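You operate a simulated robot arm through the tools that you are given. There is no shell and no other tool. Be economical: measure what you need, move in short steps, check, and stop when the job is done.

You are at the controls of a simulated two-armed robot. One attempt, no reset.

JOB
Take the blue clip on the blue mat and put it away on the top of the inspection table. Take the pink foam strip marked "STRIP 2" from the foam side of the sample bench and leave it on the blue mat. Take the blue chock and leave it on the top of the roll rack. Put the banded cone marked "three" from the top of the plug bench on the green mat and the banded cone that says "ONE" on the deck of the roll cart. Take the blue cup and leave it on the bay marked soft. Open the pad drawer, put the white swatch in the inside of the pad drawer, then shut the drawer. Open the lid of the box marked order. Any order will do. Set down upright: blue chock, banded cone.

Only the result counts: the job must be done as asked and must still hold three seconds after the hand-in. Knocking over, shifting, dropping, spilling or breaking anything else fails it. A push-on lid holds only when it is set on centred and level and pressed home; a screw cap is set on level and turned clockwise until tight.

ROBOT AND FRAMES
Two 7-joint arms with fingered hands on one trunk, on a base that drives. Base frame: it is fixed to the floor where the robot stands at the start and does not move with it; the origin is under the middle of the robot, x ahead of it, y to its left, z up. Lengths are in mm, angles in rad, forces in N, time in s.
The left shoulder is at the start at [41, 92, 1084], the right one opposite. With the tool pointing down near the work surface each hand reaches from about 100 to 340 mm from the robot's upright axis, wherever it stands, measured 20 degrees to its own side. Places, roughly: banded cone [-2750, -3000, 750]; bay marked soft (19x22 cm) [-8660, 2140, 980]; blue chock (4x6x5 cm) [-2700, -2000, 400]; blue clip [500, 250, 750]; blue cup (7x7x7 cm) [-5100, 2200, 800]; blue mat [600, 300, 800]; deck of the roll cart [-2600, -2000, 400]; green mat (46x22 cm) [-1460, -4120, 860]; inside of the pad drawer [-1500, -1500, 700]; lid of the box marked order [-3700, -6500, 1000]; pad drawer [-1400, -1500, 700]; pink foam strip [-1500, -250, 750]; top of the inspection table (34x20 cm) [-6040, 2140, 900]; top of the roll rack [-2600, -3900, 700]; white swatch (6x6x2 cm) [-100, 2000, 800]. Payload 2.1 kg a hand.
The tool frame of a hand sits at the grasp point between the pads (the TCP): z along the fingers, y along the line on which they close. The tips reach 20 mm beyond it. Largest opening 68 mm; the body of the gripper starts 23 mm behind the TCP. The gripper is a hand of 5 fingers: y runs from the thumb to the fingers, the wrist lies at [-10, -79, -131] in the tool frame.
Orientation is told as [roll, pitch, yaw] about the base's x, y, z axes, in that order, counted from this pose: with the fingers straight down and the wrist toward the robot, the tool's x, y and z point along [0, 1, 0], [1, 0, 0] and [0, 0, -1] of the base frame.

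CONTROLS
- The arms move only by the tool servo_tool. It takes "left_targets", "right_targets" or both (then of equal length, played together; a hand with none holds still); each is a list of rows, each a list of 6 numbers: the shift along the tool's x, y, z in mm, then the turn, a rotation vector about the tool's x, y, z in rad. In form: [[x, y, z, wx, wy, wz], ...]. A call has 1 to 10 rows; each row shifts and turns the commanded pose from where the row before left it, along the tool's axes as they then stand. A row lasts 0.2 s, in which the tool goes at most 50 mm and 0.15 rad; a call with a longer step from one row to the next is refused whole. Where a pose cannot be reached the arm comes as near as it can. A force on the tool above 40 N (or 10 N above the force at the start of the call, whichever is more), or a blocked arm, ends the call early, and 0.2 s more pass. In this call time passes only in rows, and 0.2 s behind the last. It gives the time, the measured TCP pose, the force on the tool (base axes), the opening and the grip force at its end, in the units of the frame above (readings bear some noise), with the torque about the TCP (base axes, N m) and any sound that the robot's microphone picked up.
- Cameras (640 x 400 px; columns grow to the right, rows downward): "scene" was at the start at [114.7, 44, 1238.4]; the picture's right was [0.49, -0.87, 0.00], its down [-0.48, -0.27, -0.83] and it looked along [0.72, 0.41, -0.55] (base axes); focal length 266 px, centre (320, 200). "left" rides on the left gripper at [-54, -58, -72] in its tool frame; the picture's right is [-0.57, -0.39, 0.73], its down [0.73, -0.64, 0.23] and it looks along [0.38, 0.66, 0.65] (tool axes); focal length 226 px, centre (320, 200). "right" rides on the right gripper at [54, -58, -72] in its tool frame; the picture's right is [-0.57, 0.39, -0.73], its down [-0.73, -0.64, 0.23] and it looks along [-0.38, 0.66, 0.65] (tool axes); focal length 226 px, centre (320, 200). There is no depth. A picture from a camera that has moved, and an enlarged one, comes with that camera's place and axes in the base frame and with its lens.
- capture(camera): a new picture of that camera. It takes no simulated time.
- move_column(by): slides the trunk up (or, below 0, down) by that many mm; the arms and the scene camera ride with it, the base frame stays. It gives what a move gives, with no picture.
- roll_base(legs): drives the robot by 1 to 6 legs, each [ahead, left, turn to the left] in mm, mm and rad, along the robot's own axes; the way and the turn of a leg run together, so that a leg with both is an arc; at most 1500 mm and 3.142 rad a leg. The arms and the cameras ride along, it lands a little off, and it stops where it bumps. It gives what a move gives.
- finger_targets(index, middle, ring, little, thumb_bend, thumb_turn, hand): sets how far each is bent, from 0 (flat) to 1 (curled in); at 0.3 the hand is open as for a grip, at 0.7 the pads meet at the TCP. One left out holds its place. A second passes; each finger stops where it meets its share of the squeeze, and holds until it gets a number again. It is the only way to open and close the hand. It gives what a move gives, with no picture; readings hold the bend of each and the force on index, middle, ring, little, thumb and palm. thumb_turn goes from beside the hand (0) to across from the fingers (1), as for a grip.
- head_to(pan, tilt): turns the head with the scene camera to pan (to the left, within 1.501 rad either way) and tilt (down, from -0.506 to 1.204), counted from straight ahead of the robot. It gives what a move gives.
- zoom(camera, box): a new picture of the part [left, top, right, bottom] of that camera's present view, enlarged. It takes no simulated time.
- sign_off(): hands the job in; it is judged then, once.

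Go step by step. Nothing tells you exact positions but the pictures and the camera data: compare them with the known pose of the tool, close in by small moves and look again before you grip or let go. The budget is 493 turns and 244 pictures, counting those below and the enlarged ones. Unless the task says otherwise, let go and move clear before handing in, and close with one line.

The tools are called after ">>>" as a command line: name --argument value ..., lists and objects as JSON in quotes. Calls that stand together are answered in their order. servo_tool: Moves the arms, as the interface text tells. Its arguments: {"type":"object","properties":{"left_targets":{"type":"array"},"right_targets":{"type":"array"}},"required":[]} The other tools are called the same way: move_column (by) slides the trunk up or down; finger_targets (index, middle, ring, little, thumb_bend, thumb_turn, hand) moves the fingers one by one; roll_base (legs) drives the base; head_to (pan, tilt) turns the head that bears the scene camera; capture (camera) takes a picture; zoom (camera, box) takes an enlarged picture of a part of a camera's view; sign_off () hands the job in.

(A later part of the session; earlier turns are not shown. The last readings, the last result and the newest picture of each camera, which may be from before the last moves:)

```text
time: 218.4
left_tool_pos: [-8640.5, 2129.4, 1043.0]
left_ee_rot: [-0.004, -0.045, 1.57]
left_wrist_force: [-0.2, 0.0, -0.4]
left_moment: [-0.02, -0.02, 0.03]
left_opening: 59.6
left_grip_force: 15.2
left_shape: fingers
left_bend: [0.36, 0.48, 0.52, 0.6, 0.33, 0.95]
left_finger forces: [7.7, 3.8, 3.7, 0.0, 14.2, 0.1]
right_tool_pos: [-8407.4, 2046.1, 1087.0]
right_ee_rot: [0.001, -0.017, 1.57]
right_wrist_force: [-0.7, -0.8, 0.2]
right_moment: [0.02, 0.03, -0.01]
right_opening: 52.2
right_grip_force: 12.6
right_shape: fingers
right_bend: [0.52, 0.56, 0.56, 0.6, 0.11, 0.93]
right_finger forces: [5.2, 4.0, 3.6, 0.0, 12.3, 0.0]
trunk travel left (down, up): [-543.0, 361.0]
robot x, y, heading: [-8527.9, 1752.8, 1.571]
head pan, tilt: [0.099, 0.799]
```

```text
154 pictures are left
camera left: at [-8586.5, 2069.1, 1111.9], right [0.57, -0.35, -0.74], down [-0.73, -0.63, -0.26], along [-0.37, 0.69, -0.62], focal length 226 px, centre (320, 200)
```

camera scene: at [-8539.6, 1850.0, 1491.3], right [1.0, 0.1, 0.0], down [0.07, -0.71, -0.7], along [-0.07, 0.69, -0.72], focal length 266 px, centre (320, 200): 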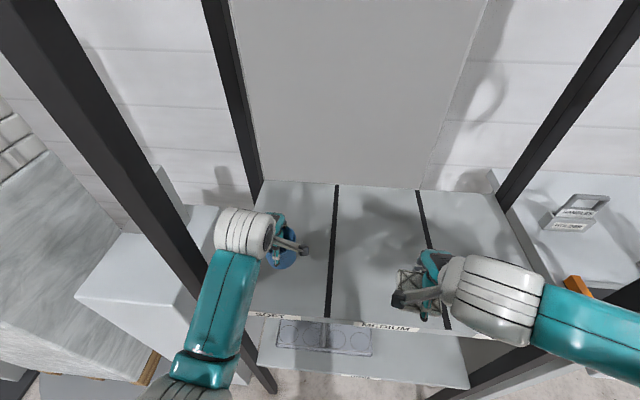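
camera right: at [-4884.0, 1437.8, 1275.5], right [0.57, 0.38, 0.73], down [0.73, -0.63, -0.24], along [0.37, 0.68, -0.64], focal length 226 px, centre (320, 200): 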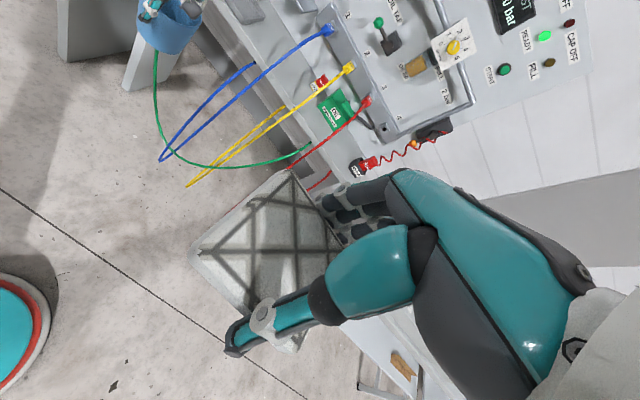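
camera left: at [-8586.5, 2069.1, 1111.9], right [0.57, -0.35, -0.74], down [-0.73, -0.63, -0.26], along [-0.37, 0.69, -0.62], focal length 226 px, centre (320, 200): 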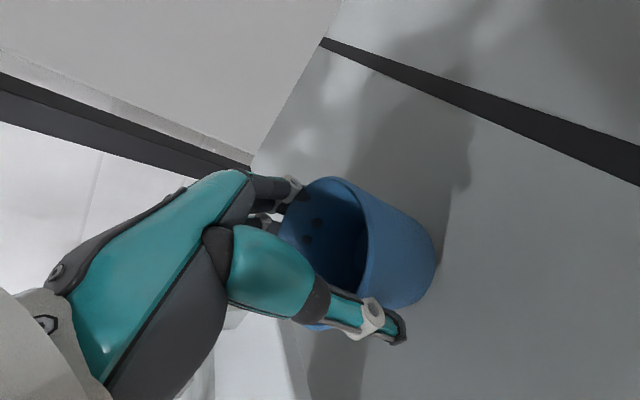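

>>> move_column --by -5

>>> move_column --by -5

>>> move_column --by -4

```text
time: 219.0
left_tool_pos: [-8640.9, 2129.8, 1036.0]
left_ee_rot: [-0.004, -0.045, 1.57]
left_wrist_force: [0.6, -0.3, -0.5]
left_moment: [0.01, 0.04, 0.0]
left_opening: 59.6
left_grip_force: 14.4
left_shape: fingers
left_bend: [0.36, 0.48, 0.52, 0.6, 0.33, 0.95]
left_finger forces: [7.7, 3.9, 3.6, 0.1, 14.1, 0.0]
right_tool_pos: [-8406.4, 2044.9, 1081.7]
right_ee_rot: [0.003, -0.018, 1.57]
right_wrist_force: [-0.2, 0.0, -0.7]
right_moment: [-0.01, -0.01, -0.01]
right_opening: 52.5
right_grip_force: 12.7
right_shape: fingers
right_bend: [0.52, 0.56, 0.56, 0.6, 0.11, 0.93]
right_finger forces: [5.2, 4.0, 3.6, 0.1, 12.4, 0.1]
trunk travel left (down, up): [-538.0, 366.0]
robot x, y, heading: [-8527.2, 1753.5, 1.567]
head pan, tilt: [0.099, 0.799]
```

```text
time: 219.5
left_tool_pos: [-8641.3, 2129.8, 1034.2]
left_ee_rot: [-0.006, -0.054, 1.57]
left_wrist_force: [1.3, 3.3, 23.7]
left_moment: [-0.16, 0.09, 0.01]
left_opening: 60.5
left_grip_force: 17.6
left_shape: fingers
left_bend: [0.35, 0.48, 0.52, 0.6, 0.33, 0.94]
left_finger forces: [10.5, 4.1, 4.1, 0.1, 17.5, 0.0]
right_tool_pos: [-8406.7, 2045.3, 1077.7]
right_ee_rot: [0.003, -0.018, 1.57]
right_wrist_force: [0.8, -0.5, -0.3]
right_moment: [0.03, 0.02, 0.01]
right_opening: 52.4
right_grip_force: 12.9
right_shape: fingers
right_bend: [0.52, 0.56, 0.56, 0.6, 0.11, 0.93]
right_finger forces: [5.2, 4.0, 3.5, 0.1, 12.5, 0.1]
trunk travel left (down, up): [-533.0, 371.0]
robot x, y, heading: [-8528.1, 1754.5, 1.571]
head pan, tilt: [0.099, 0.799]
```

```text
time: 220.2
left_tool_pos: [-8639.9, 2129.3, 1032.8]
left_ee_rot: [-0.005, -0.059, 1.569]
left_wrist_force: [2.5, -2.0, 22.1]
left_moment: [-0.11, 0.07, 0.02]
left_opening: 61.9
left_grip_force: 21.6
left_shape: fingers
left_bend: [0.32, 0.47, 0.51, 0.6, 0.35, 0.93]
left_finger forces: [11.6, 4.5, 4.1, 0.2, 23.0, 0.1]
right_tool_pos: [-8406.5, 2044.0, 1073.4]
right_ee_rot: [0.003, -0.02, 1.57]
right_wrist_force: [0.6, 0.0, 0.1]
right_moment: [0.02, 0.0, -0.01]
right_opening: 52.1
right_grip_force: 12.5
right_shape: fingers
right_bend: [0.52, 0.56, 0.56, 0.6, 0.11, 0.93]
right_finger forces: [5.2, 4.0, 3.6, 0.1, 12.4, 0.1]
trunk travel left (down, up): [-529.0, 375.0]
robot x, y, heading: [-8530.5, 1748.2, 1.573]
head pan, tilt: [0.099, 0.799]
stopped: the force on the tool passed its limit at 40 N (the readings are from after the stop); the commanded pose is now the measured one
```

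The cup stands on the shelf. I relieve the pressure, open the hand, and rise.

>>> move_column --by 4

>>> finger_targets --hand "left" --index 0.1 --middle 0.1 --ring 0.1 --little 0.1 --thumb_bend 0.1

>>> capture --camera "left"

```text
time: 220.7
left_tool_pos: [-8640.4, 2128.9, 1033.8]
left_ee_rot: [-0.006, -0.049, 1.569]
left_wrist_force: [0.6, 0.2, 3.6]
left_moment: [0.06, 0.03, -0.02]
left_opening: 61.5
left_grip_force: 18.1
left_shape: fingers
left_bend: [0.33, 0.47, 0.51, 0.6, 0.35, 0.94]
left_finger forces: [10.0, 4.3, 4.2, 0.3, 17.4, 0.1]
right_tool_pos: [-8406.8, 2043.8, 1078.0]
right_ee_rot: [0.002, -0.016, 1.57]
right_wrist_force: [0.2, -0.1, 0.4]
right_moment: [0.03, 0.01, -0.02]
right_opening: 52.3
right_grip_force: 12.1
right_shape: fingers
right_bend: [0.52, 0.56, 0.56, 0.6, 0.11, 0.93]
right_finger forces: [5.2, 3.9, 3.6, 0.0, 12.4, 0.0]
trunk travel left (down, up): [-533.0, 371.0]
robot x, y, heading: [-8530.2, 1751.7, 1.571]
head pan, tilt: [0.099, 0.799]
```

```text
time: 221.7
left_tool_pos: [-8640.3, 2129.6, 1033.3]
left_ee_rot: [-0.006, -0.053, 1.57]
left_wrist_force: [0.2, -0.3, 0.3]
left_moment: [-0.01, 0.02, 0.02]
left_opening: 90.6
left_grip_force: 0.0
left_shape: fingers
left_bend: [0.1, 0.1, 0.1, 0.1, 0.1, 0.98]
left_finger forces: [0.0, 0.0, 0.1, 0.0, 0.0, 0.0]
right_tool_pos: [-8407.0, 2044.0, 1076.5]
right_ee_rot: [0.003, -0.016, 1.571]
right_wrist_force: [0.5, -0.6, 0.1]
right_moment: [0.0, 0.0, 0.02]
right_opening: 52.4
right_grip_force: 12.1
right_shape: fingers
right_bend: [0.52, 0.56, 0.56, 0.6, 0.11, 0.93]
right_finger forces: [5.2, 4.0, 3.6, 0.1, 12.3, 0.1]
trunk travel left (down, up): [-533.0, 371.0]
robot x, y, heading: [-8532.8, 1749.9, 1.566]
head pan, tilt: [0.099, 0.799]
```

```text
153 pictures are left
camera left: at [-8586.3, 2069.5, 1103.1], right [0.57, -0.35, -0.74], down [-0.73, -0.63, -0.27], along [-0.37, 0.7, -0.61], focal length 226 px, centre (320, 200)
```

left: 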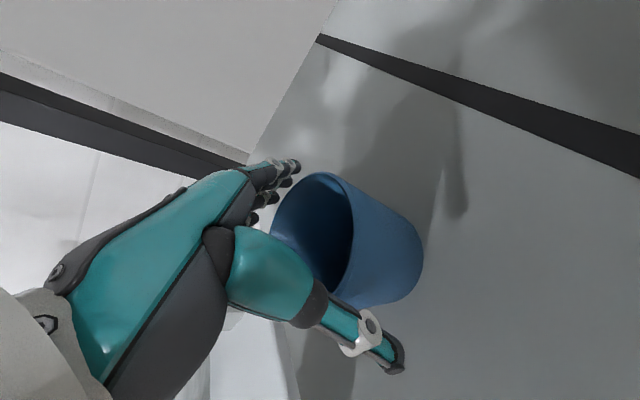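

Released cleanly. I rise and check the cup.

>>> move_column --by 60

>>> capture --camera "left"

>>> roll_base --legs '[[-500, 0, 0]]'

>>> capture --camera "scene"

```text
time: 222.7
left_tool_pos: [-8640.2, 2130.7, 1092.7]
left_ee_rot: [-0.005, -0.05, 1.568]
left_wrist_force: [0.5, 0.4, 0.3]
left_moment: [0.0, 0.04, 0.0]
left_opening: 91.0
left_grip_force: 0.0
left_shape: fingers
left_bend: [0.1, 0.1, 0.1, 0.1, 0.1, 0.98]
left_finger forces: [0.0, 0.1, 0.0, 0.0, 0.0, 0.0]
right_tool_pos: [-8406.7, 2044.0, 1136.3]
right_ee_rot: [0.002, -0.019, 1.57]
right_wrist_force: [-0.7, 0.4, -0.1]
right_moment: [-0.01, -0.01, -0.02]
right_opening: 52.5
right_grip_force: 12.7
right_shape: fingers
right_bend: [0.52, 0.56, 0.56, 0.6, 0.11, 0.93]
right_finger forces: [5.2, 4.0, 3.6, 0.0, 12.3, 0.0]
trunk travel left (down, up): [-593.0, 311.0]
robot x, y, heading: [-8528.4, 1753.7, 1.57]
head pan, tilt: [0.099, 0.799]
```

```text
152 pictures are left
camera left: at [-8586.3, 2069.6, 1163.0], right [0.57, -0.35, -0.74], down [-0.73, -0.63, -0.27], along [-0.37, 0.7, -0.61], focal length 226 px, centre (320, 200)
```

left: 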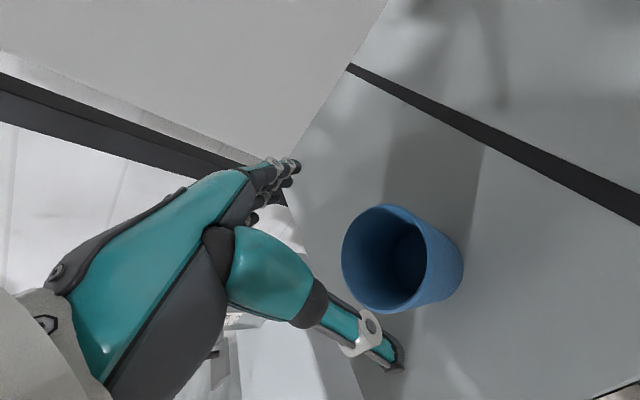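

```text
time: 225.7
left_tool_pos: [-8641.6, 1628.8, 1092.2]
left_ee_rot: [-0.006, -0.05, 1.565]
left_wrist_force: [0.3, 0.5, 1.0]
left_moment: [0.01, 0.01, 0.0]
left_opening: 90.9
left_grip_force: 0.1
left_shape: fingers
left_bend: [0.1, 0.1, 0.1, 0.1, 0.1, 0.98]
left_finger forces: [0.1, 0.0, 0.0, 0.0, 0.0, 0.0]
right_tool_pos: [-8407.8, 1542.4, 1137.0]
right_ee_rot: [0.002, -0.018, 1.567]
right_wrist_force: [0.7, 0.0, 0.8]
right_moment: [-0.02, -0.03, -0.02]
right_opening: 52.6
right_grip_force: 12.8
right_shape: fingers
right_bend: [0.52, 0.56, 0.56, 0.6, 0.11, 0.93]
right_finger forces: [5.1, 4.0, 3.5, 0.1, 12.3, 0.0]
trunk travel left (down, up): [-593.0, 311.0]
robot x, y, heading: [-8530.0, 1251.4, 1.562]
head pan, tilt: [0.099, 0.799]
```

```text
151 pictures are left
camera scene: at [-8541.6, 1347.1, 1489.6], right [1.0, 0.09, 0.0], down [0.07, -0.71, -0.7], along [-0.06, 0.69, -0.72], focal length 266 px, centre (320, 200)
```

scene: 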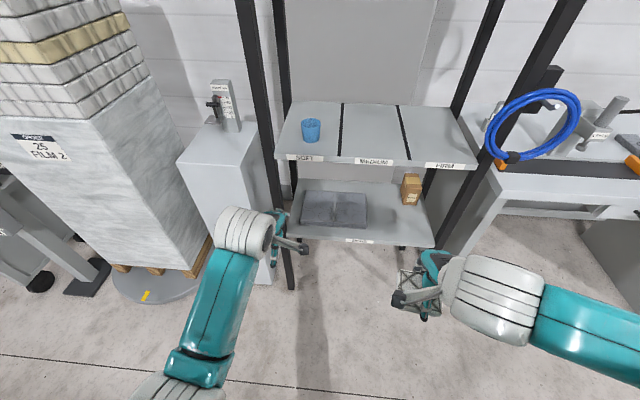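

The cup stands in the SOFT bay. Next I take the swatch to the pad drawer at about [-1400, -1500]: I turn to +x and drive back along the aisle.

>>> roll_base --legs '[[0, 0, -1.562], [1500, 0, 0], [1500, 0, 0], [1500, 0, 0]]'

>>> head_to --pan 0.0 --tilt 0.3

>>> capture --camera "scene"

```text
time: 250.9
left_tool_pos: [-3673.0, 1424.5, 1093.7]
left_ee_rot: [-0.006, -0.051, 0.023]
left_wrist_force: [-0.2, 1.0, -0.5]
left_moment: [0.02, -0.01, 0.0]
left_opening: 90.7
left_grip_force: 0.1
left_shape: fingers
left_bend: [0.1, 0.1, 0.1, 0.1, 0.1, 0.98]
left_finger forces: [0.0, 0.0, 0.0, 0.0, 0.0, 0.1]
right_tool_pos: [-3752.4, 1190.3, 1138.7]
right_ee_rot: [0.002, -0.018, 0.023]
right_wrist_force: [-0.4, 0.5, 0.2]
right_moment: [-0.03, 0.01, 0.02]
right_opening: 51.9
right_grip_force: 12.3
right_shape: fingers
right_bend: [0.52, 0.56, 0.56, 0.6, 0.11, 0.93]
right_finger forces: [5.1, 4.0, 3.5, 0.1, 12.1, 0.0]
trunk travel left (down, up): [-593.0, 311.0]
robot x, y, heading: [-4048.4, 1305.0, 0.023]
head pan, tilt: [0.099, 0.799]
```

```text
time: 251.8
left_tool_pos: [-3673.6, 1424.6, 1094.2]
left_ee_rot: [-0.005, -0.05, 0.022]
left_wrist_force: [1.2, 0.9, 0.8]
left_moment: [-0.01, -0.02, 0.04]
left_opening: 90.8
left_grip_force: 0.1
left_shape: fingers
left_bend: [0.1, 0.1, 0.1, 0.1, 0.1, 0.98]
left_finger forces: [0.1, 0.0, 0.0, 0.0, 0.1, 0.0]
right_tool_pos: [-3751.6, 1189.4, 1137.1]
right_ee_rot: [0.002, -0.019, 0.022]
right_wrist_force: [0.2, -0.6, -0.7]
right_moment: [-0.03, 0.0, -0.02]
right_opening: 52.1
right_grip_force: 12.3
right_shape: fingers
right_bend: [0.52, 0.56, 0.56, 0.6, 0.11, 0.93]
right_finger forces: [5.1, 4.0, 3.5, 0.1, 12.1, 0.0]
trunk travel left (down, up): [-593.0, 311.0]
robot x, y, heading: [-4046.4, 1304.9, 0.019]
head pan, tilt: [0.0, 0.3]
```

```text
150 pictures are left
camera scene: at [-3940.0, 1307.8, 1533.9], right [0.02, -1.0, 0.0], down [-0.3, -0.01, -0.95], along [0.95, 0.02, -0.3], focal length 266 px, centre (320, 200)
```

scene: 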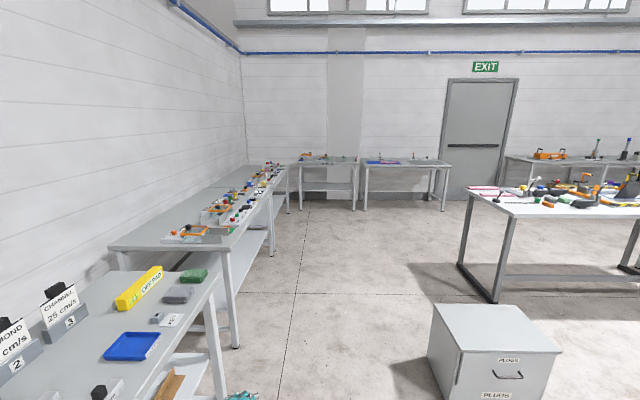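

The way is clear. I go on to about x -600 and then down towards the drawer bench.

>>> roll_base --legs '[[1400, -120, -0.02], [1450, 0, 0], [620, 0, 0], [0, -1400, 0], [0, -1100, 0]]'

>>> head_to --pan -1.4 --tilt 0.4

>>> capture --camera "scene"

```text
time: 280.5
left_tool_pos: [-189.9, -1184.7, 1094.5]
left_ee_rot: [-0.006, -0.05, 0.0]
left_wrist_force: [-0.1, 0.1, -1.2]
left_moment: [-0.01, 0.01, 0.0]
left_opening: 91.0
left_grip_force: 0.0
left_shape: fingers
left_bend: [0.1, 0.1, 0.1, 0.1, 0.1, 0.98]
left_finger forces: [0.0, 0.0, 0.0, 0.1, 0.0, 0.0]
right_tool_pos: [-275.7, -1418.1, 1137.4]
right_ee_rot: [0.002, -0.017, 0.002]
right_wrist_force: [-0.6, 0.9, 0.2]
right_moment: [0.01, -0.03, 0.0]
right_opening: 52.2
right_grip_force: 11.7
right_shape: fingers
right_bend: [0.52, 0.56, 0.56, 0.6, 0.11, 0.93]
right_finger forces: [5.1, 3.9, 3.6, 0.1, 12.1, 0.0]
trunk travel left (down, up): [-593.0, 311.0]
robot x, y, heading: [-568.9, -1294.9, 0.004]
head pan, tilt: [0.0, 0.3]
```

```text
time: 282.1
left_tool_pos: [-190.4, -1183.7, 1094.7]
left_ee_rot: [-0.006, -0.05, 0.0]
left_wrist_force: [-0.2, -0.3, -0.2]
left_moment: [-0.01, -0.01, 0.01]
left_opening: 91.0
left_grip_force: 0.0
left_shape: fingers
left_bend: [0.1, 0.1, 0.1, 0.1, 0.1, 0.98]
left_finger forces: [0.0, 0.1, 0.1, 0.1, 0.1, 0.0]
right_tool_pos: [-275.5, -1417.1, 1136.1]
right_ee_rot: [0.002, -0.018, 0.003]
right_wrist_force: [-0.5, 0.2, 0.2]
right_moment: [-0.03, -0.01, 0.0]
right_opening: 52.1
right_grip_force: 12.4
right_shape: fingers
right_bend: [0.52, 0.56, 0.56, 0.6, 0.11, 0.93]
right_finger forces: [5.1, 4.0, 3.5, 0.1, 12.1, 0.0]
trunk travel left (down, up): [-593.0, 311.0]
robot x, y, heading: [-564.7, -1298.2, -0.004]
head pan, tilt: [-1.4, 0.4]
```

```text
149 pictures are left
camera scene: at [-538.2, -1386.6, 1524.7], right [-0.99, -0.17, 0.0], down [-0.07, 0.38, -0.92], along [0.16, -0.91, -0.39], focal length 266 px, centre (320, 200)
```

scene: 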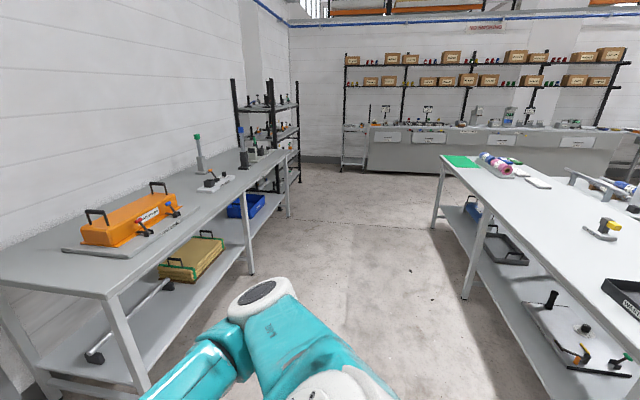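

Now I turn to face -x and look at the drawer bench.

>>> roll_base --legs '[[0, 0, 3.14]]'

>>> head_to --pan 0.1 --tilt 0.5

>>> capture --camera "scene"

```text
time: 289.8
left_tool_pos: [-944.9, -1401.0, 1094.9]
left_ee_rot: [-0.006, -0.051, 3.127]
left_wrist_force: [0.9, 0.1, -0.4]
left_moment: [0.0, -0.01, -0.01]
left_opening: 90.6
left_grip_force: 0.1
left_shape: fingers
left_bend: [0.1, 0.1, 0.1, 0.1, 0.1, 0.98]
left_finger forces: [0.0, 0.0, 0.1, 0.0, 0.0, 0.0]
right_tool_pos: [-856.6, -1168.8, 1136.2]
right_ee_rot: [0.002, -0.018, 3.131]
right_wrist_force: [0.3, 1.2, -0.4]
right_moment: [0.01, -0.02, -0.03]
right_opening: 51.6
right_grip_force: 12.3
right_shape: fingers
right_bend: [0.52, 0.57, 0.57, 0.6, 0.11, 0.93]
right_finger forces: [5.0, 4.0, 3.4, 0.1, 11.8, 0.0]
trunk travel left (down, up): [-593.0, 311.0]
robot x, y, heading: [-568.9, -1296.8, 3.126]
head pan, tilt: [-1.4, 0.4]
```

```text
time: 291.4
left_tool_pos: [-944.9, -1400.7, 1095.0]
left_ee_rot: [-0.005, -0.051, 3.129]
left_wrist_force: [0.5, -0.7, -0.4]
left_moment: [0.01, -0.02, 0.01]
left_opening: 91.0
left_grip_force: 0.1
left_shape: fingers
left_bend: [0.1, 0.1, 0.1, 0.1, 0.1, 0.98]
left_finger forces: [0.0, 0.0, 0.1, 0.0, 0.0, 0.1]
right_tool_pos: [-857.6, -1168.6, 1136.7]
right_ee_rot: [0.001, -0.017, 3.13]
right_wrist_force: [0.5, -0.5, -0.2]
right_moment: [-0.01, -0.04, -0.02]
right_opening: 51.5
right_grip_force: 11.9
right_shape: fingers
right_bend: [0.52, 0.57, 0.57, 0.6, 0.11, 0.93]
right_finger forces: [4.9, 3.9, 3.3, 0.1, 11.8, 0.1]
trunk travel left (down, up): [-593.0, 311.0]
robot x, y, heading: [-569.4, -1296.7, 3.126]
head pan, tilt: [0.099, 0.499]
```

```text
148 pictures are left
camera scene: at [-674.4, -1302.4, 1515.5], right [-0.08, 1.0, 0.0], down [0.48, 0.04, -0.88], along [-0.87, -0.07, -0.48], focal length 266 px, centre (320, 200)
```

scene: 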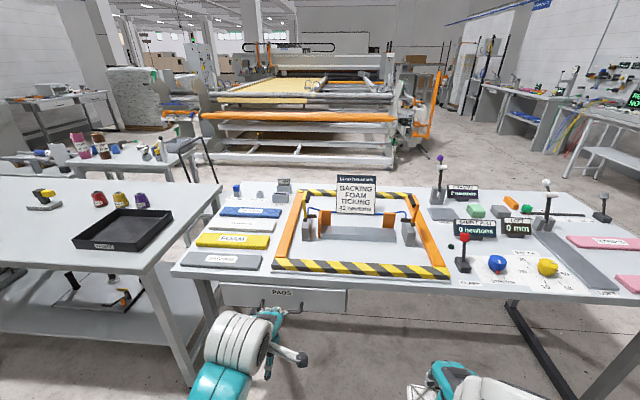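

The "PADS" drawer is under the bench's left part at about [-1320, -1477, 750]. I move the left hand away and zoom in on it.

>>> zoom --camera "scene" --box '[190, 250, 390, 375]'

>>> capture --camera "left"

```text
3.20 times, centred on (290, 312) of scene
camera zoom: at [-674.4, -1302.4, 1515.5], right [-0.08, 1.0, 0.0], down [0.48, 0.04, -0.88], along [-0.87, -0.07, -0.48], focal length 852 px, centre (416, -160)
```

zoom: 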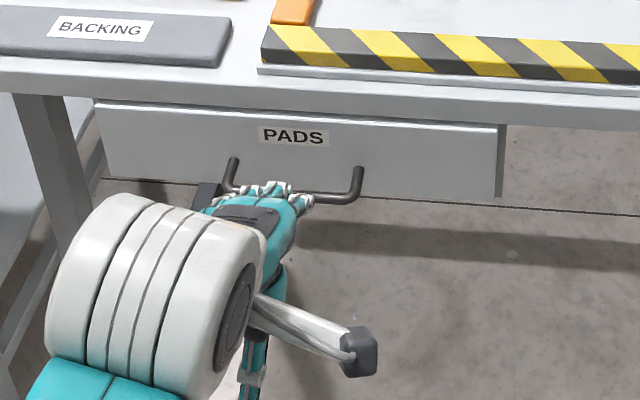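

```text
146 pictures are left
camera left: at [-881.5, -1346.5, 1163.1], right [0.36, 0.56, -0.74], down [0.62, -0.74, -0.27], along [-0.7, -0.36, -0.61], focal length 226 px, centre (320, 200)
```

left: 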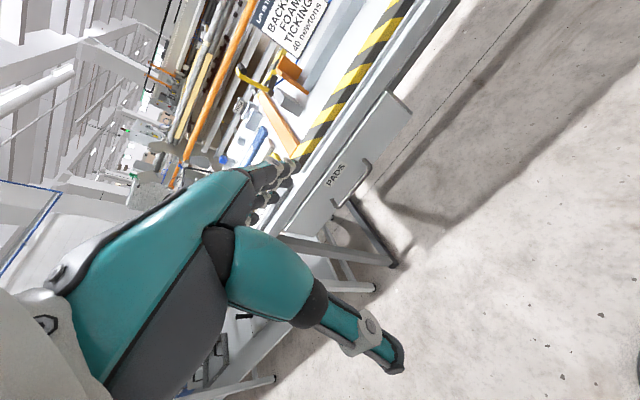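

I shift left and ahead and lower the trunk to see the handle better.

>>> roll_base --legs '[[150, 84, 0.015]]'

>>> move_column --by -230

>>> head_to --pan 0.2 --tilt 0.6

>>> capture --camera "scene"

>>> capture --camera "left"

```text
time: 292.8
left_tool_pos: [-1095.8, -1489.4, 1093.9]
left_ee_rot: [-0.006, -0.051, -3.14]
left_wrist_force: [0.7, -0.5, -0.1]
left_moment: [0.01, 0.0, 0.0]
left_opening: 90.8
left_grip_force: 0.2
left_shape: fingers
left_bend: [0.1, 0.1, 0.1, 0.1, 0.1, 0.98]
left_finger forces: [0.0, 0.0, 0.0, 0.0, 0.1, 0.1]
right_tool_pos: [-1010.0, -1255.7, 1136.5]
right_ee_rot: [0.003, -0.016, -3.139]
right_wrist_force: [-0.4, -0.1, -0.1]
right_moment: [0.03, -0.03, 0.02]
right_opening: 51.8
right_grip_force: 12.0
right_shape: fingers
right_bend: [0.52, 0.57, 0.57, 0.6, 0.11, 0.93]
right_finger forces: [4.9, 3.9, 3.4, 0.1, 11.8, 0.1]
trunk travel left (down, up): [-593.0, 311.0]
robot x, y, heading: [-716.5, -1376.7, 3.139]
head pan, tilt: [0.099, 0.499]
```

```text
time: 295.2
left_tool_pos: [-1094.5, -1488.3, 864.2]
left_ee_rot: [-0.005, -0.052, -3.139]
left_wrist_force: [0.1, -0.5, 0.1]
left_moment: [0.02, -0.03, 0.03]
left_opening: 90.9
left_grip_force: 0.0
left_shape: fingers
left_bend: [0.1, 0.1, 0.1, 0.1, 0.1, 0.98]
left_finger forces: [0.1, 0.1, 0.0, 0.0, 0.1, 0.0]
right_tool_pos: [-1009.6, -1255.3, 908.2]
right_ee_rot: [0.003, -0.017, -3.14]
right_wrist_force: [0.1, -0.1, 0.1]
right_moment: [-0.01, 0.02, -0.01]
right_opening: 51.7
right_grip_force: 11.9
right_shape: fingers
right_bend: [0.52, 0.57, 0.57, 0.6, 0.11, 0.93]
right_finger forces: [4.9, 3.7, 3.4, 0.1, 11.7, 0.1]
trunk travel left (down, up): [-363.0, 541.0]
robot x, y, heading: [-716.5, -1374.6, 3.142]
head pan, tilt: [0.099, 0.499]
```

```text
time: 295.9
left_tool_pos: [-1095.0, -1489.5, 864.1]
left_ee_rot: [-0.006, -0.05, -3.141]
left_wrist_force: [-0.2, -0.1, 0.8]
left_moment: [0.02, 0.0, 0.0]
left_opening: 90.9
left_grip_force: 0.1
left_shape: fingers
left_bend: [0.1, 0.1, 0.1, 0.1, 0.1, 0.98]
left_finger forces: [0.0, 0.0, 0.1, 0.0, 0.1, 0.0]
right_tool_pos: [-1010.6, -1255.6, 906.2]
right_ee_rot: [0.001, -0.018, -3.14]
right_wrist_force: [0.1, 0.3, 0.6]
right_moment: [-0.02, 0.0, -0.04]
right_opening: 51.7
right_grip_force: 11.8
right_shape: fingers
right_bend: [0.52, 0.57, 0.57, 0.6, 0.11, 0.93]
right_finger forces: [4.9, 3.7, 3.4, 0.1, 11.7, 0.0]
trunk travel left (down, up): [-363.0, 541.0]
robot x, y, heading: [-723.0, -1377.2, 3.142]
head pan, tilt: [0.201, 0.6]
```

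```text
145 pictures are left
camera scene: at [-841.1, -1395.2, 1275.6], right [-0.2, 0.98, 0.0], down [0.55, 0.11, -0.83], along [-0.81, -0.16, -0.56], focal length 266 px, centre (320, 200)
```

scene: 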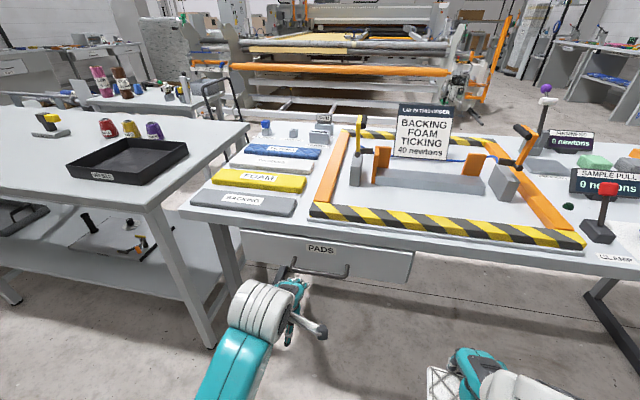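

```text
144 pictures are left
camera left: at [-1032.0, -1433.9, 933.1], right [0.35, 0.57, -0.74], down [0.63, -0.73, -0.27], along [-0.7, -0.37, -0.61], focal length 226 px, centre (320, 200)
```

left: 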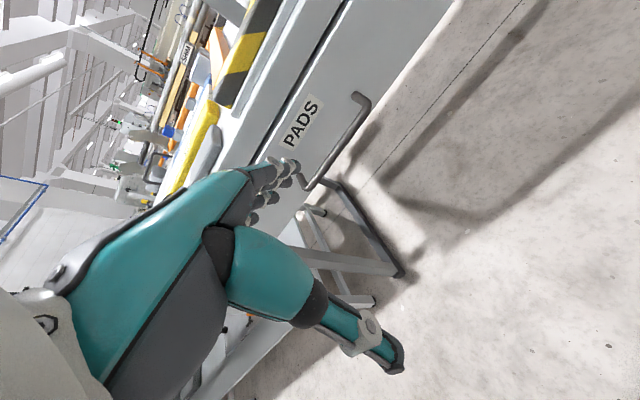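

The handle bar is at x -1292, z 739, from y -1553 to -1416, with about 20 mm behind it. I half-close the left hand and tilt it forward to slip the fingers behind the bar.

>>> finger_targets --hand "left" --index 0.52 --middle 0.52 --ring 0.52 --little 0.52 --thumb_bend 0.3

>>> servo_tool --left_targets '[[0, 0, 0, -0.15, 0, 0], [0, 0, 0, -0.15, 0, 0], [0, 0, 0, -0.15, 0, 0], [0, 0, 0, -0.15, 0, 0]]'

>>> capture --camera "left"

```text
time: 296.9
left_tool_pos: [-1094.1, -1490.0, 863.7]
left_ee_rot: [-0.004, -0.052, -3.139]
left_wrist_force: [-0.2, 0.0, -0.6]
left_moment: [0.03, -0.01, 0.0]
left_opening: 44.6
left_grip_force: 0.1
left_shape: fingers
left_bend: [0.52, 0.52, 0.52, 0.52, 0.3, 0.98]
left_finger forces: [0.0, 0.0, 0.0, 0.0, 0.0, 0.0]
right_tool_pos: [-1009.8, -1256.2, 906.6]
right_ee_rot: [0.003, -0.017, -3.139]
right_wrist_force: [-0.1, 0.8, 0.3]
right_moment: [0.0, 0.02, -0.01]
right_opening: 51.6
right_grip_force: 11.8
right_shape: fingers
right_bend: [0.52, 0.57, 0.57, 0.6, 0.11, 0.93]
right_finger forces: [4.9, 3.8, 3.4, 0.1, 11.7, 0.1]
trunk travel left (down, up): [-363.0, 541.0]
robot x, y, heading: [-715.5, -1375.9, 3.139]
head pan, tilt: [0.201, 0.6]
```

```text
time: 297.9
left_tool_pos: [-1094.2, -1489.7, 863.9]
left_ee_rot: [-0.006, -0.652, -3.137]
left_wrist_force: [-0.5, 0.1, 0.1]
left_moment: [-0.02, 0.02, 0.0]
left_opening: 44.5
left_grip_force: 0.0
left_shape: fingers
left_bend: [0.52, 0.52, 0.52, 0.52, 0.3, 0.98]
left_finger forces: [0.1, 0.1, 0.0, 0.1, 0.0, 0.1]
right_tool_pos: [-1008.3, -1254.9, 906.5]
right_ee_rot: [0.002, -0.018, -3.14]
right_wrist_force: [0.5, -0.3, -0.4]
right_moment: [0.02, -0.02, 0.01]
right_opening: 51.6
right_grip_force: 12.3
right_shape: fingers
right_bend: [0.52, 0.57, 0.57, 0.6, 0.11, 0.93]
right_finger forces: [4.9, 3.9, 3.4, 0.0, 11.8, 0.1]
trunk travel left (down, up): [-363.0, 541.0]
robot x, y, heading: [-715.3, -1377.3, 3.139]
head pan, tilt: [0.201, 0.6]
```

```text
143 pictures are left
camera left: at [-1003.8, -1433.8, 886.0], right [-0.13, 0.57, -0.81], down [0.37, -0.73, -0.57], along [-0.92, -0.38, -0.11], focal length 226 px, centre (320, 200)
```

left: 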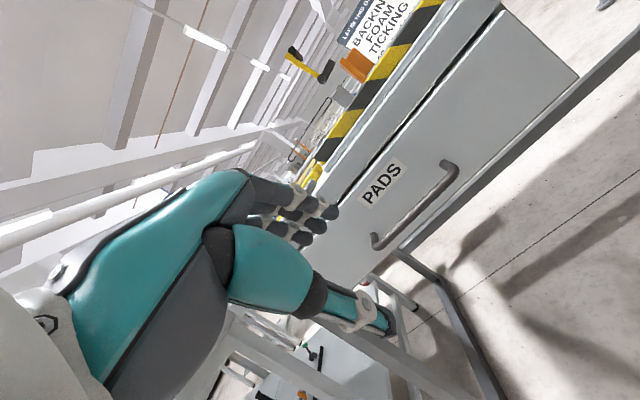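

I drive ahead and lower so the hand is just above and before the handle.

>>> roll_base --legs '[[159, -3, 0]]'

>>> move_column --by -66

>>> capture --camera "left"

>>> capture --camera "scene"

```text
time: 299.3
left_tool_pos: [-1253.9, -1487.2, 864.1]
left_ee_rot: [-0.009, -0.651, -3.135]
left_wrist_force: [0.2, -0.3, -0.5]
left_moment: [0.02, 0.01, 0.01]
left_opening: 44.6
left_grip_force: 0.0
left_shape: fingers
left_bend: [0.52, 0.52, 0.52, 0.52, 0.3, 0.98]
left_finger forces: [0.1, 0.0, 0.0, 0.0, 0.2, 0.0]
right_tool_pos: [-1171.1, -1252.4, 907.6]
right_ee_rot: [0.001, -0.017, -3.139]
right_wrist_force: [0.9, 0.2, -0.2]
right_moment: [-0.04, 0.01, 0.02]
right_opening: 51.8
right_grip_force: 12.4
right_shape: fingers
right_bend: [0.52, 0.57, 0.57, 0.6, 0.11, 0.93]
right_finger forces: [4.8, 3.8, 3.5, 0.1, 11.7, 0.0]
trunk travel left (down, up): [-363.0, 541.0]
robot x, y, heading: [-878.2, -1375.3, -3.136]
head pan, tilt: [0.201, 0.6]
```

```text
time: 300.4
left_tool_pos: [-1253.8, -1487.0, 798.1]
left_ee_rot: [-0.005, -0.651, -3.138]
left_wrist_force: [0.1, 0.2, -0.7]
left_moment: [0.0, 0.0, -0.02]
left_opening: 44.7
left_grip_force: 0.1
left_shape: fingers
left_bend: [0.52, 0.52, 0.52, 0.52, 0.3, 0.98]
left_finger forces: [0.0, 0.0, 0.0, 0.0, 0.0, 0.0]
right_tool_pos: [-1170.3, -1252.6, 841.8]
right_ee_rot: [0.002, -0.016, -3.139]
right_wrist_force: [0.1, -0.3, 0.6]
right_moment: [0.0, 0.0, 0.0]
right_opening: 51.8
right_grip_force: 12.1
right_shape: fingers
right_bend: [0.52, 0.57, 0.57, 0.6, 0.11, 0.93]
right_finger forces: [4.9, 3.8, 3.5, 0.0, 11.6, 0.0]
trunk travel left (down, up): [-297.0, 607.0]
robot x, y, heading: [-880.1, -1375.7, -3.14]
head pan, tilt: [0.201, 0.6]
```

```text
142 pictures are left
camera left: at [-1164.1, -1431.2, 820.2], right [-0.13, 0.57, -0.81], down [0.37, -0.73, -0.57], along [-0.92, -0.38, -0.11], focal length 226 px, centre (320, 200)
```

left: 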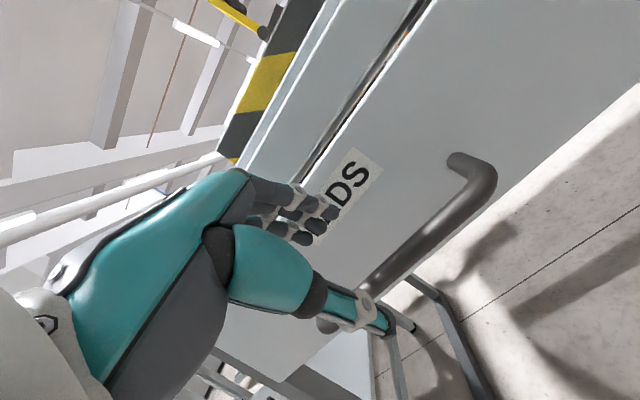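

```text
141 pictures are left
camera scene: at [-1010.9, -1392.5, 1209.0], right [-0.2, 0.98, 0.0], down [0.55, 0.11, -0.82], along [-0.81, -0.17, -0.57], focal length 266 px, centre (320, 200)
```

scene: 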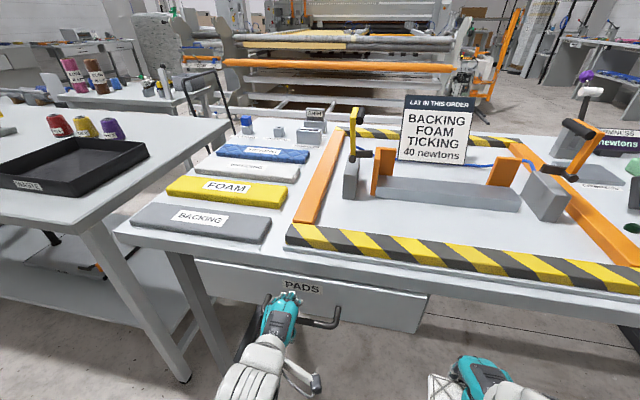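

The geometry agrees. I slide the fingers down behind the bar along the tool axis.

>>> servo_tool --left_targets '[[0, 0, 15, 0, 0, 0], [0, 0, 15, 0, 0, 0], [0, 0, 15, 0, 0, 0], [0, 0, 12, 0, 0, 0]]'

>>> capture --camera "left"

```text
time: 301.4
left_tool_pos: [-1287.9, -1487.2, 754.3]
left_ee_rot: [-0.008, -0.654, -3.135]
left_wrist_force: [10.3, 0.6, 3.5]
left_moment: [-0.04, 0.12, 0.05]
left_opening: 41.1
left_grip_force: 5.2
left_shape: fingers
left_bend: [0.56, 0.57, 0.53, 0.52, 0.3, 0.98]
left_finger forces: [2.7, 6.2, 1.6, 0.0, 0.1, 0.0]
right_tool_pos: [-1168.5, -1252.8, 841.3]
right_ee_rot: [0.004, -0.016, -3.14]
right_wrist_force: [-0.6, 0.1, 0.6]
right_moment: [-0.02, 0.02, -0.05]
right_opening: 51.7
right_grip_force: 11.9
right_shape: fingers
right_bend: [0.52, 0.57, 0.57, 0.6, 0.11, 0.93]
right_finger forces: [4.8, 3.8, 3.4, 0.0, 11.6, 0.1]
trunk travel left (down, up): [-297.0, 607.0]
robot x, y, heading: [-879.6, -1375.6, -3.138]
head pan, tilt: [0.201, 0.6]
```

```text
140 pictures are left
camera left: at [-1197.6, -1431.3, 775.7], right [-0.14, 0.57, -0.81], down [0.37, -0.73, -0.57], along [-0.92, -0.38, -0.11], focal length 226 px, centre (320, 200)
```

left: 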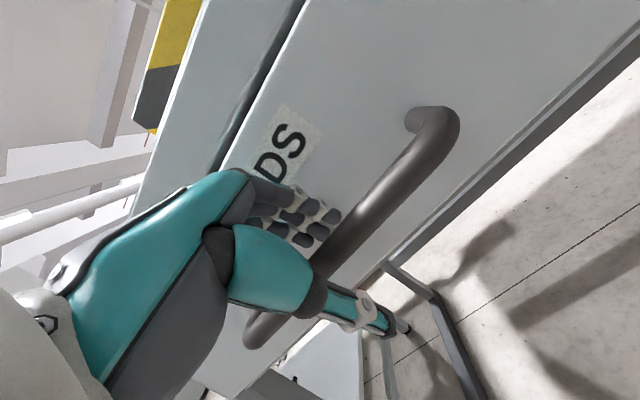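

The fingers are behind the bar, the thumb in front. I close.

>>> finger_targets --hand "left" --index 0.8 --middle 0.8 --ring 0.8 --little 0.8 --thumb_bend 0.75

>>> roll_base --legs '[[-60, 0, 0]]'

>>> capture --camera "left"

```text
time: 302.4
left_tool_pos: [-1287.7, -1486.9, 752.2]
left_ee_rot: [-0.007, -0.651, -3.137]
left_wrist_force: [4.7, -1.5, -12.0]
left_moment: [-0.05, 0.15, -0.13]
left_opening: 0.3
left_grip_force: 11.1
left_shape: fingers
left_bend: [0.8, 0.8, 0.79, 0.79, 0.63, 0.97]
left_finger forces: [0.9, 0.9, 2.2, 2.3, 15.7, 0.0]
right_tool_pos: [-1171.3, -1252.9, 840.7]
right_ee_rot: [0.002, -0.017, -3.138]
right_wrist_force: [-0.6, 0.7, 0.4]
right_moment: [0.01, -0.02, -0.03]
right_opening: 51.8
right_grip_force: 12.0
right_shape: fingers
right_bend: [0.52, 0.57, 0.57, 0.6, 0.11, 0.93]
right_finger forces: [4.9, 3.8, 3.4, 0.1, 11.7, 0.0]
trunk travel left (down, up): [-297.0, 607.0]
robot x, y, heading: [-879.3, -1375.5, -3.142]
head pan, tilt: [0.201, 0.6]
```

```text
time: 303.4
left_tool_pos: [-1228.1, -1487.4, 753.1]
left_ee_rot: [-0.006, -0.65, -3.137]
left_wrist_force: [0.9, -2.2, -11.7]
left_moment: [-0.08, 0.16, -0.13]
left_opening: 0.4
left_grip_force: 10.7
left_shape: fingers
left_bend: [0.8, 0.79, 0.79, 0.79, 0.62, 0.97]
left_finger forces: [1.1, 1.1, 2.4, 2.5, 13.3, 0.1]
right_tool_pos: [-1111.4, -1252.9, 841.0]
right_ee_rot: [0.004, -0.015, -3.137]
right_wrist_force: [0.3, 1.0, -0.3]
right_moment: [0.01, -0.02, 0.02]
right_opening: 51.5
right_grip_force: 11.3
right_shape: fingers
right_bend: [0.52, 0.57, 0.57, 0.6, 0.11, 0.93]
right_finger forces: [5.0, 3.7, 3.3, 0.1, 11.7, 0.0]
trunk travel left (down, up): [-297.0, 607.0]
robot x, y, heading: [-818.2, -1375.2, -3.141]
head pan, tilt: [0.201, 0.6]
```

```text
139 pictures are left
camera left: at [-1138.5, -1431.3, 775.0], right [-0.13, 0.57, -0.81], down [0.37, -0.73, -0.57], along [-0.92, -0.38, -0.11], focal length 226 px, centre (320, 200)
```

left: 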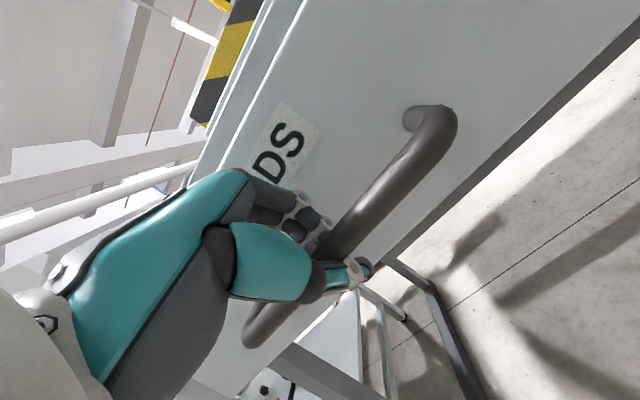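

The drawer follows. I pull it further.

>>> roll_base --legs '[[-170, 0, 0]]'

>>> capture --camera "scene"

```text
time: 304.8
left_tool_pos: [-1058.9, -1487.0, 753.3]
left_ee_rot: [-0.007, -0.648, -3.136]
left_wrist_force: [1.7, -3.5, -11.0]
left_moment: [-0.06, 0.11, -0.15]
left_opening: 0.2
left_grip_force: 10.7
left_shape: fingers
left_bend: [0.8, 0.79, 0.79, 0.79, 0.63, 0.97]
left_finger forces: [1.1, 1.2, 2.5, 2.7, 14.0, 0.0]
right_tool_pos: [-941.2, -1253.3, 840.5]
right_ee_rot: [0.003, -0.014, -3.139]
right_wrist_force: [0.1, -0.1, 0.6]
right_moment: [0.03, -0.01, 0.01]
right_opening: 51.7
right_grip_force: 12.1
right_shape: fingers
right_bend: [0.52, 0.57, 0.57, 0.6, 0.11, 0.93]
right_finger forces: [4.9, 3.8, 3.4, 0.1, 11.8, 0.0]
trunk travel left (down, up): [-297.0, 607.0]
robot x, y, heading: [-651.2, -1377.7, 3.145]
head pan, tilt: [0.201, 0.6]
```

```text
138 pictures are left
camera scene: at [-782.2, -1392.7, 1208.8], right [-0.2, 0.98, 0.0], down [0.55, 0.11, -0.82], along [-0.81, -0.16, -0.57], focal length 266 px, centre (320, 200)
```

scene: 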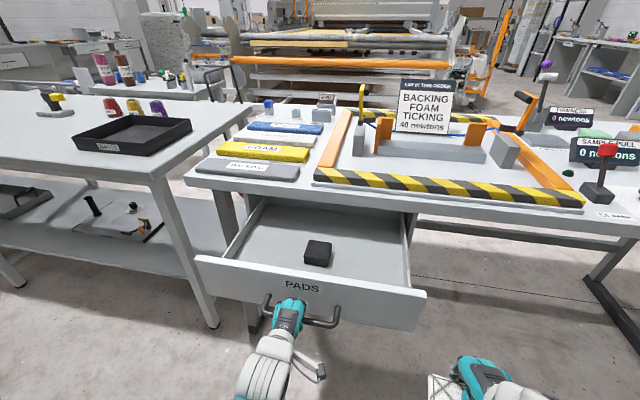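

The drawer is open with free room at its right side. I release the handle and retract the left hand upwards.

>>> finger_targets --hand "left" --index 0.5 --middle 0.5 --ring 0.5 --little 0.5 --thumb_bend 0.2

>>> servo_tool --left_targets '[[0, 0, -15, 0, 0, 0], [0, 0, -20, 0, 0, 0], [0, 0, -30, 0, 0, 0], [0, 0, -30, 0, 0, 0]]'

>>> capture --camera "scene"

```text
time: 305.8
left_tool_pos: [-1059.7, -1486.0, 753.0]
left_ee_rot: [-0.005, -0.651, -3.137]
left_wrist_force: [1.3, -0.2, 0.4]
left_moment: [-0.01, -0.01, -0.01]
left_opening: 50.9
left_grip_force: 0.9
left_shape: fingers
left_bend: [0.5, 0.51, 0.5, 0.5, 0.2, 0.98]
left_finger forces: [0.1, 0.8, 0.1, 0.1, 0.0, 0.0]
right_tool_pos: [-941.6, -1252.4, 840.2]
right_ee_rot: [0.002, -0.017, -3.139]
right_wrist_force: [0.0, -0.3, -0.4]
right_moment: [0.0, 0.02, -0.01]
right_opening: 51.7
right_grip_force: 11.8
right_shape: fingers
right_bend: [0.52, 0.57, 0.57, 0.6, 0.11, 0.93]
right_finger forces: [4.8, 3.7, 3.4, 0.1, 11.8, 0.1]
trunk travel left (down, up): [-297.0, 607.0]
robot x, y, heading: [-647.2, -1378.2, 3.141]
head pan, tilt: [0.201, 0.6]
```

```text
time: 306.8
left_tool_pos: [-1000.1, -1486.3, 829.7]
left_ee_rot: [-0.005, -0.648, -3.136]
left_wrist_force: [0.2, 0.8, -0.3]
left_moment: [0.02, 0.01, -0.02]
left_opening: 51.1
left_grip_force: 0.1
left_shape: fingers
left_bend: [0.5, 0.5, 0.5, 0.5, 0.2, 0.98]
left_finger forces: [0.1, 0.2, 0.1, 0.1, 0.0, 0.0]
right_tool_pos: [-940.5, -1252.8, 840.9]
right_ee_rot: [0.003, -0.019, -3.139]
right_wrist_force: [0.1, 0.4, -0.5]
right_moment: [-0.01, 0.0, 0.01]
right_opening: 51.5
right_grip_force: 11.7
right_shape: fingers
right_bend: [0.52, 0.57, 0.57, 0.6, 0.11, 0.93]
right_finger forces: [4.9, 3.8, 3.4, 0.1, 11.7, 0.1]
trunk travel left (down, up): [-297.0, 607.0]
robot x, y, heading: [-650.3, -1375.7, 3.146]
head pan, tilt: [0.201, 0.6]
```

```text
137 pictures are left
camera scene: at [-781.6, -1392.2, 1209.0], right [-0.2, 0.98, 0.0], down [0.55, 0.11, -0.82], along [-0.81, -0.16, -0.57], focal length 266 px, centre (320, 200)
```

scene: 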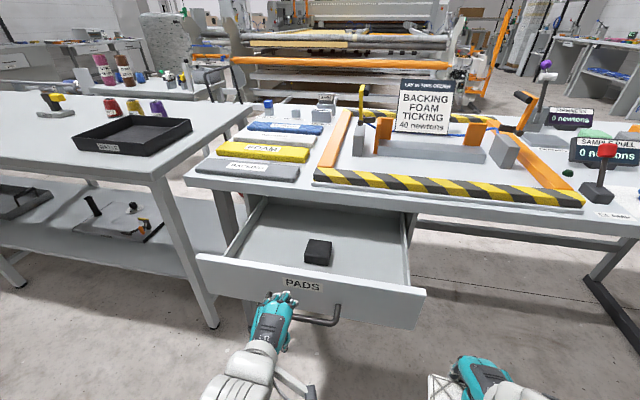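

Now I straighten and raise the left arm, raise the trunk, and bring the right hand with the swatch over the open drawer.

>>> servo_tool --left_targets '[[0, 0, -15, 0.15, 0, 0], [0, 0, -15, 0.15, 0, 0], [0, 0, -15, 0.15, 0, 0], [0, 0, -15, 0.15, 0, 0], [0, -20, -35, 0, 0, 0], [0, -20, -35, 0, 0, 0], [0, -20, -35, 0, 0, 0]]'

>>> move_column --by 100

>>> roll_base --legs '[[150, 120, 0]]'

>>> capture --camera "scene"

>>> capture --camera "right"

```text
time: 308.4
left_tool_pos: [-961.4, -1500.6, 908.5]
left_ee_rot: [0.058, -0.055, -3.125]
left_wrist_force: [-0.2, -0.7, -1.0]
left_moment: [0.02, -0.01, -0.03]
left_opening: 50.6
left_grip_force: 0.1
left_shape: fingers
left_bend: [0.5, 0.5, 0.5, 0.5, 0.2, 0.98]
left_finger forces: [0.0, 0.1, 0.0, 0.0, 0.1, 0.0]
left hand out of reach, approached as far as the arm can: row 5, 6, 7
right_tool_pos: [-941.9, -1253.4, 840.6]
right_ee_rot: [0.002, -0.018, -3.141]
right_wrist_force: [0.6, -1.0, 1.1]
right_moment: [0.0, 0.01, -0.03]
right_opening: 51.7
right_grip_force: 12.1
right_shape: fingers
right_bend: [0.52, 0.57, 0.57, 0.6, 0.11, 0.93]
right_finger forces: [4.8, 3.8, 3.4, 0.1, 11.6, 0.0]
trunk travel left (down, up): [-297.0, 607.0]
robot x, y, heading: [-647.2, -1374.9, 3.139]
head pan, tilt: [0.201, 0.6]
```

```text
time: 309.8
left_tool_pos: [-960.5, -1487.0, 1010.8]
left_ee_rot: [-0.002, -0.058, -3.141]
left_wrist_force: [-0.1, -0.3, 0.2]
left_moment: [0.02, -0.02, 0.02]
left_opening: 50.8
left_grip_force: 0.1
left_shape: fingers
left_bend: [0.5, 0.5, 0.5, 0.5, 0.2, 0.98]
left_finger forces: [0.1, 0.0, 0.0, 0.0, 0.0, 0.0]
right_tool_pos: [-941.4, -1251.8, 941.9]
right_ee_rot: [0.002, -0.015, -3.14]
right_wrist_force: [0.5, -0.6, 0.4]
right_moment: [0.0, -0.03, 0.0]
right_opening: 51.7
right_grip_force: 11.5
right_shape: fingers
right_bend: [0.52, 0.57, 0.57, 0.6, 0.11, 0.93]
right_finger forces: [4.9, 3.8, 3.4, 0.1, 11.7, 0.1]
trunk travel left (down, up): [-397.0, 507.0]
robot x, y, heading: [-647.2, -1379.6, 3.144]
head pan, tilt: [0.201, 0.6]
```

```text
time: 311.3
left_tool_pos: [-1110.6, -1607.7, 1008.7]
left_ee_rot: [0.002, -0.052, -3.14]
left_wrist_force: [-0.5, -0.1, 0.5]
left_moment: [0.0, 0.0, -0.01]
left_opening: 50.8
left_grip_force: 0.1
left_shape: fingers
left_bend: [0.5, 0.5, 0.5, 0.5, 0.2, 0.98]
left_finger forces: [0.0, 0.0, 0.1, 0.1, 0.0, 0.0]
right_tool_pos: [-1090.7, -1371.5, 941.4]
right_ee_rot: [0.001, -0.017, -3.139]
right_wrist_force: [0.0, -0.3, -0.3]
right_moment: [0.01, -0.01, -0.01]
right_opening: 51.8
right_grip_force: 11.7
right_shape: fingers
right_bend: [0.52, 0.57, 0.57, 0.6, 0.11, 0.93]
right_finger forces: [4.9, 3.8, 3.4, 0.1, 11.7, 0.0]
trunk travel left (down, up): [-397.0, 507.0]
robot x, y, heading: [-798.3, -1495.2, 3.138]
head pan, tilt: [0.201, 0.6]
```

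```text
136 pictures are left
camera scene: at [-918.1, -1512.5, 1309.7], right [-0.2, 0.98, 0.0], down [0.55, 0.11, -0.82], along [-0.81, -0.16, -0.57], focal length 266 px, centre (320, 200)
```

scene: 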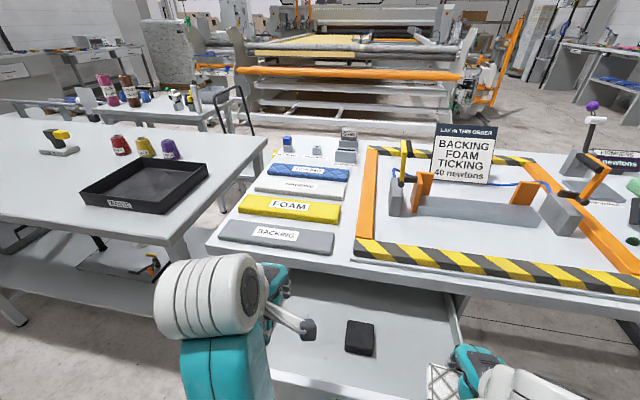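

```text
135 pictures are left
camera right: at [-1030.5, -1427.5, 1012.6], right [-0.38, 0.57, 0.73], down [0.64, 0.73, -0.24], along [-0.67, 0.38, -0.64], focal length 226 px, centre (320, 200)
```

right: 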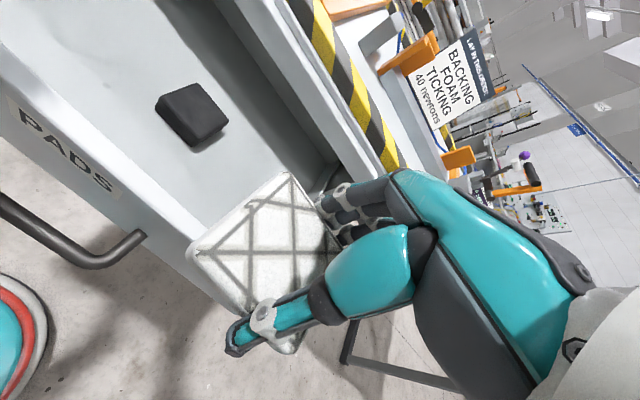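

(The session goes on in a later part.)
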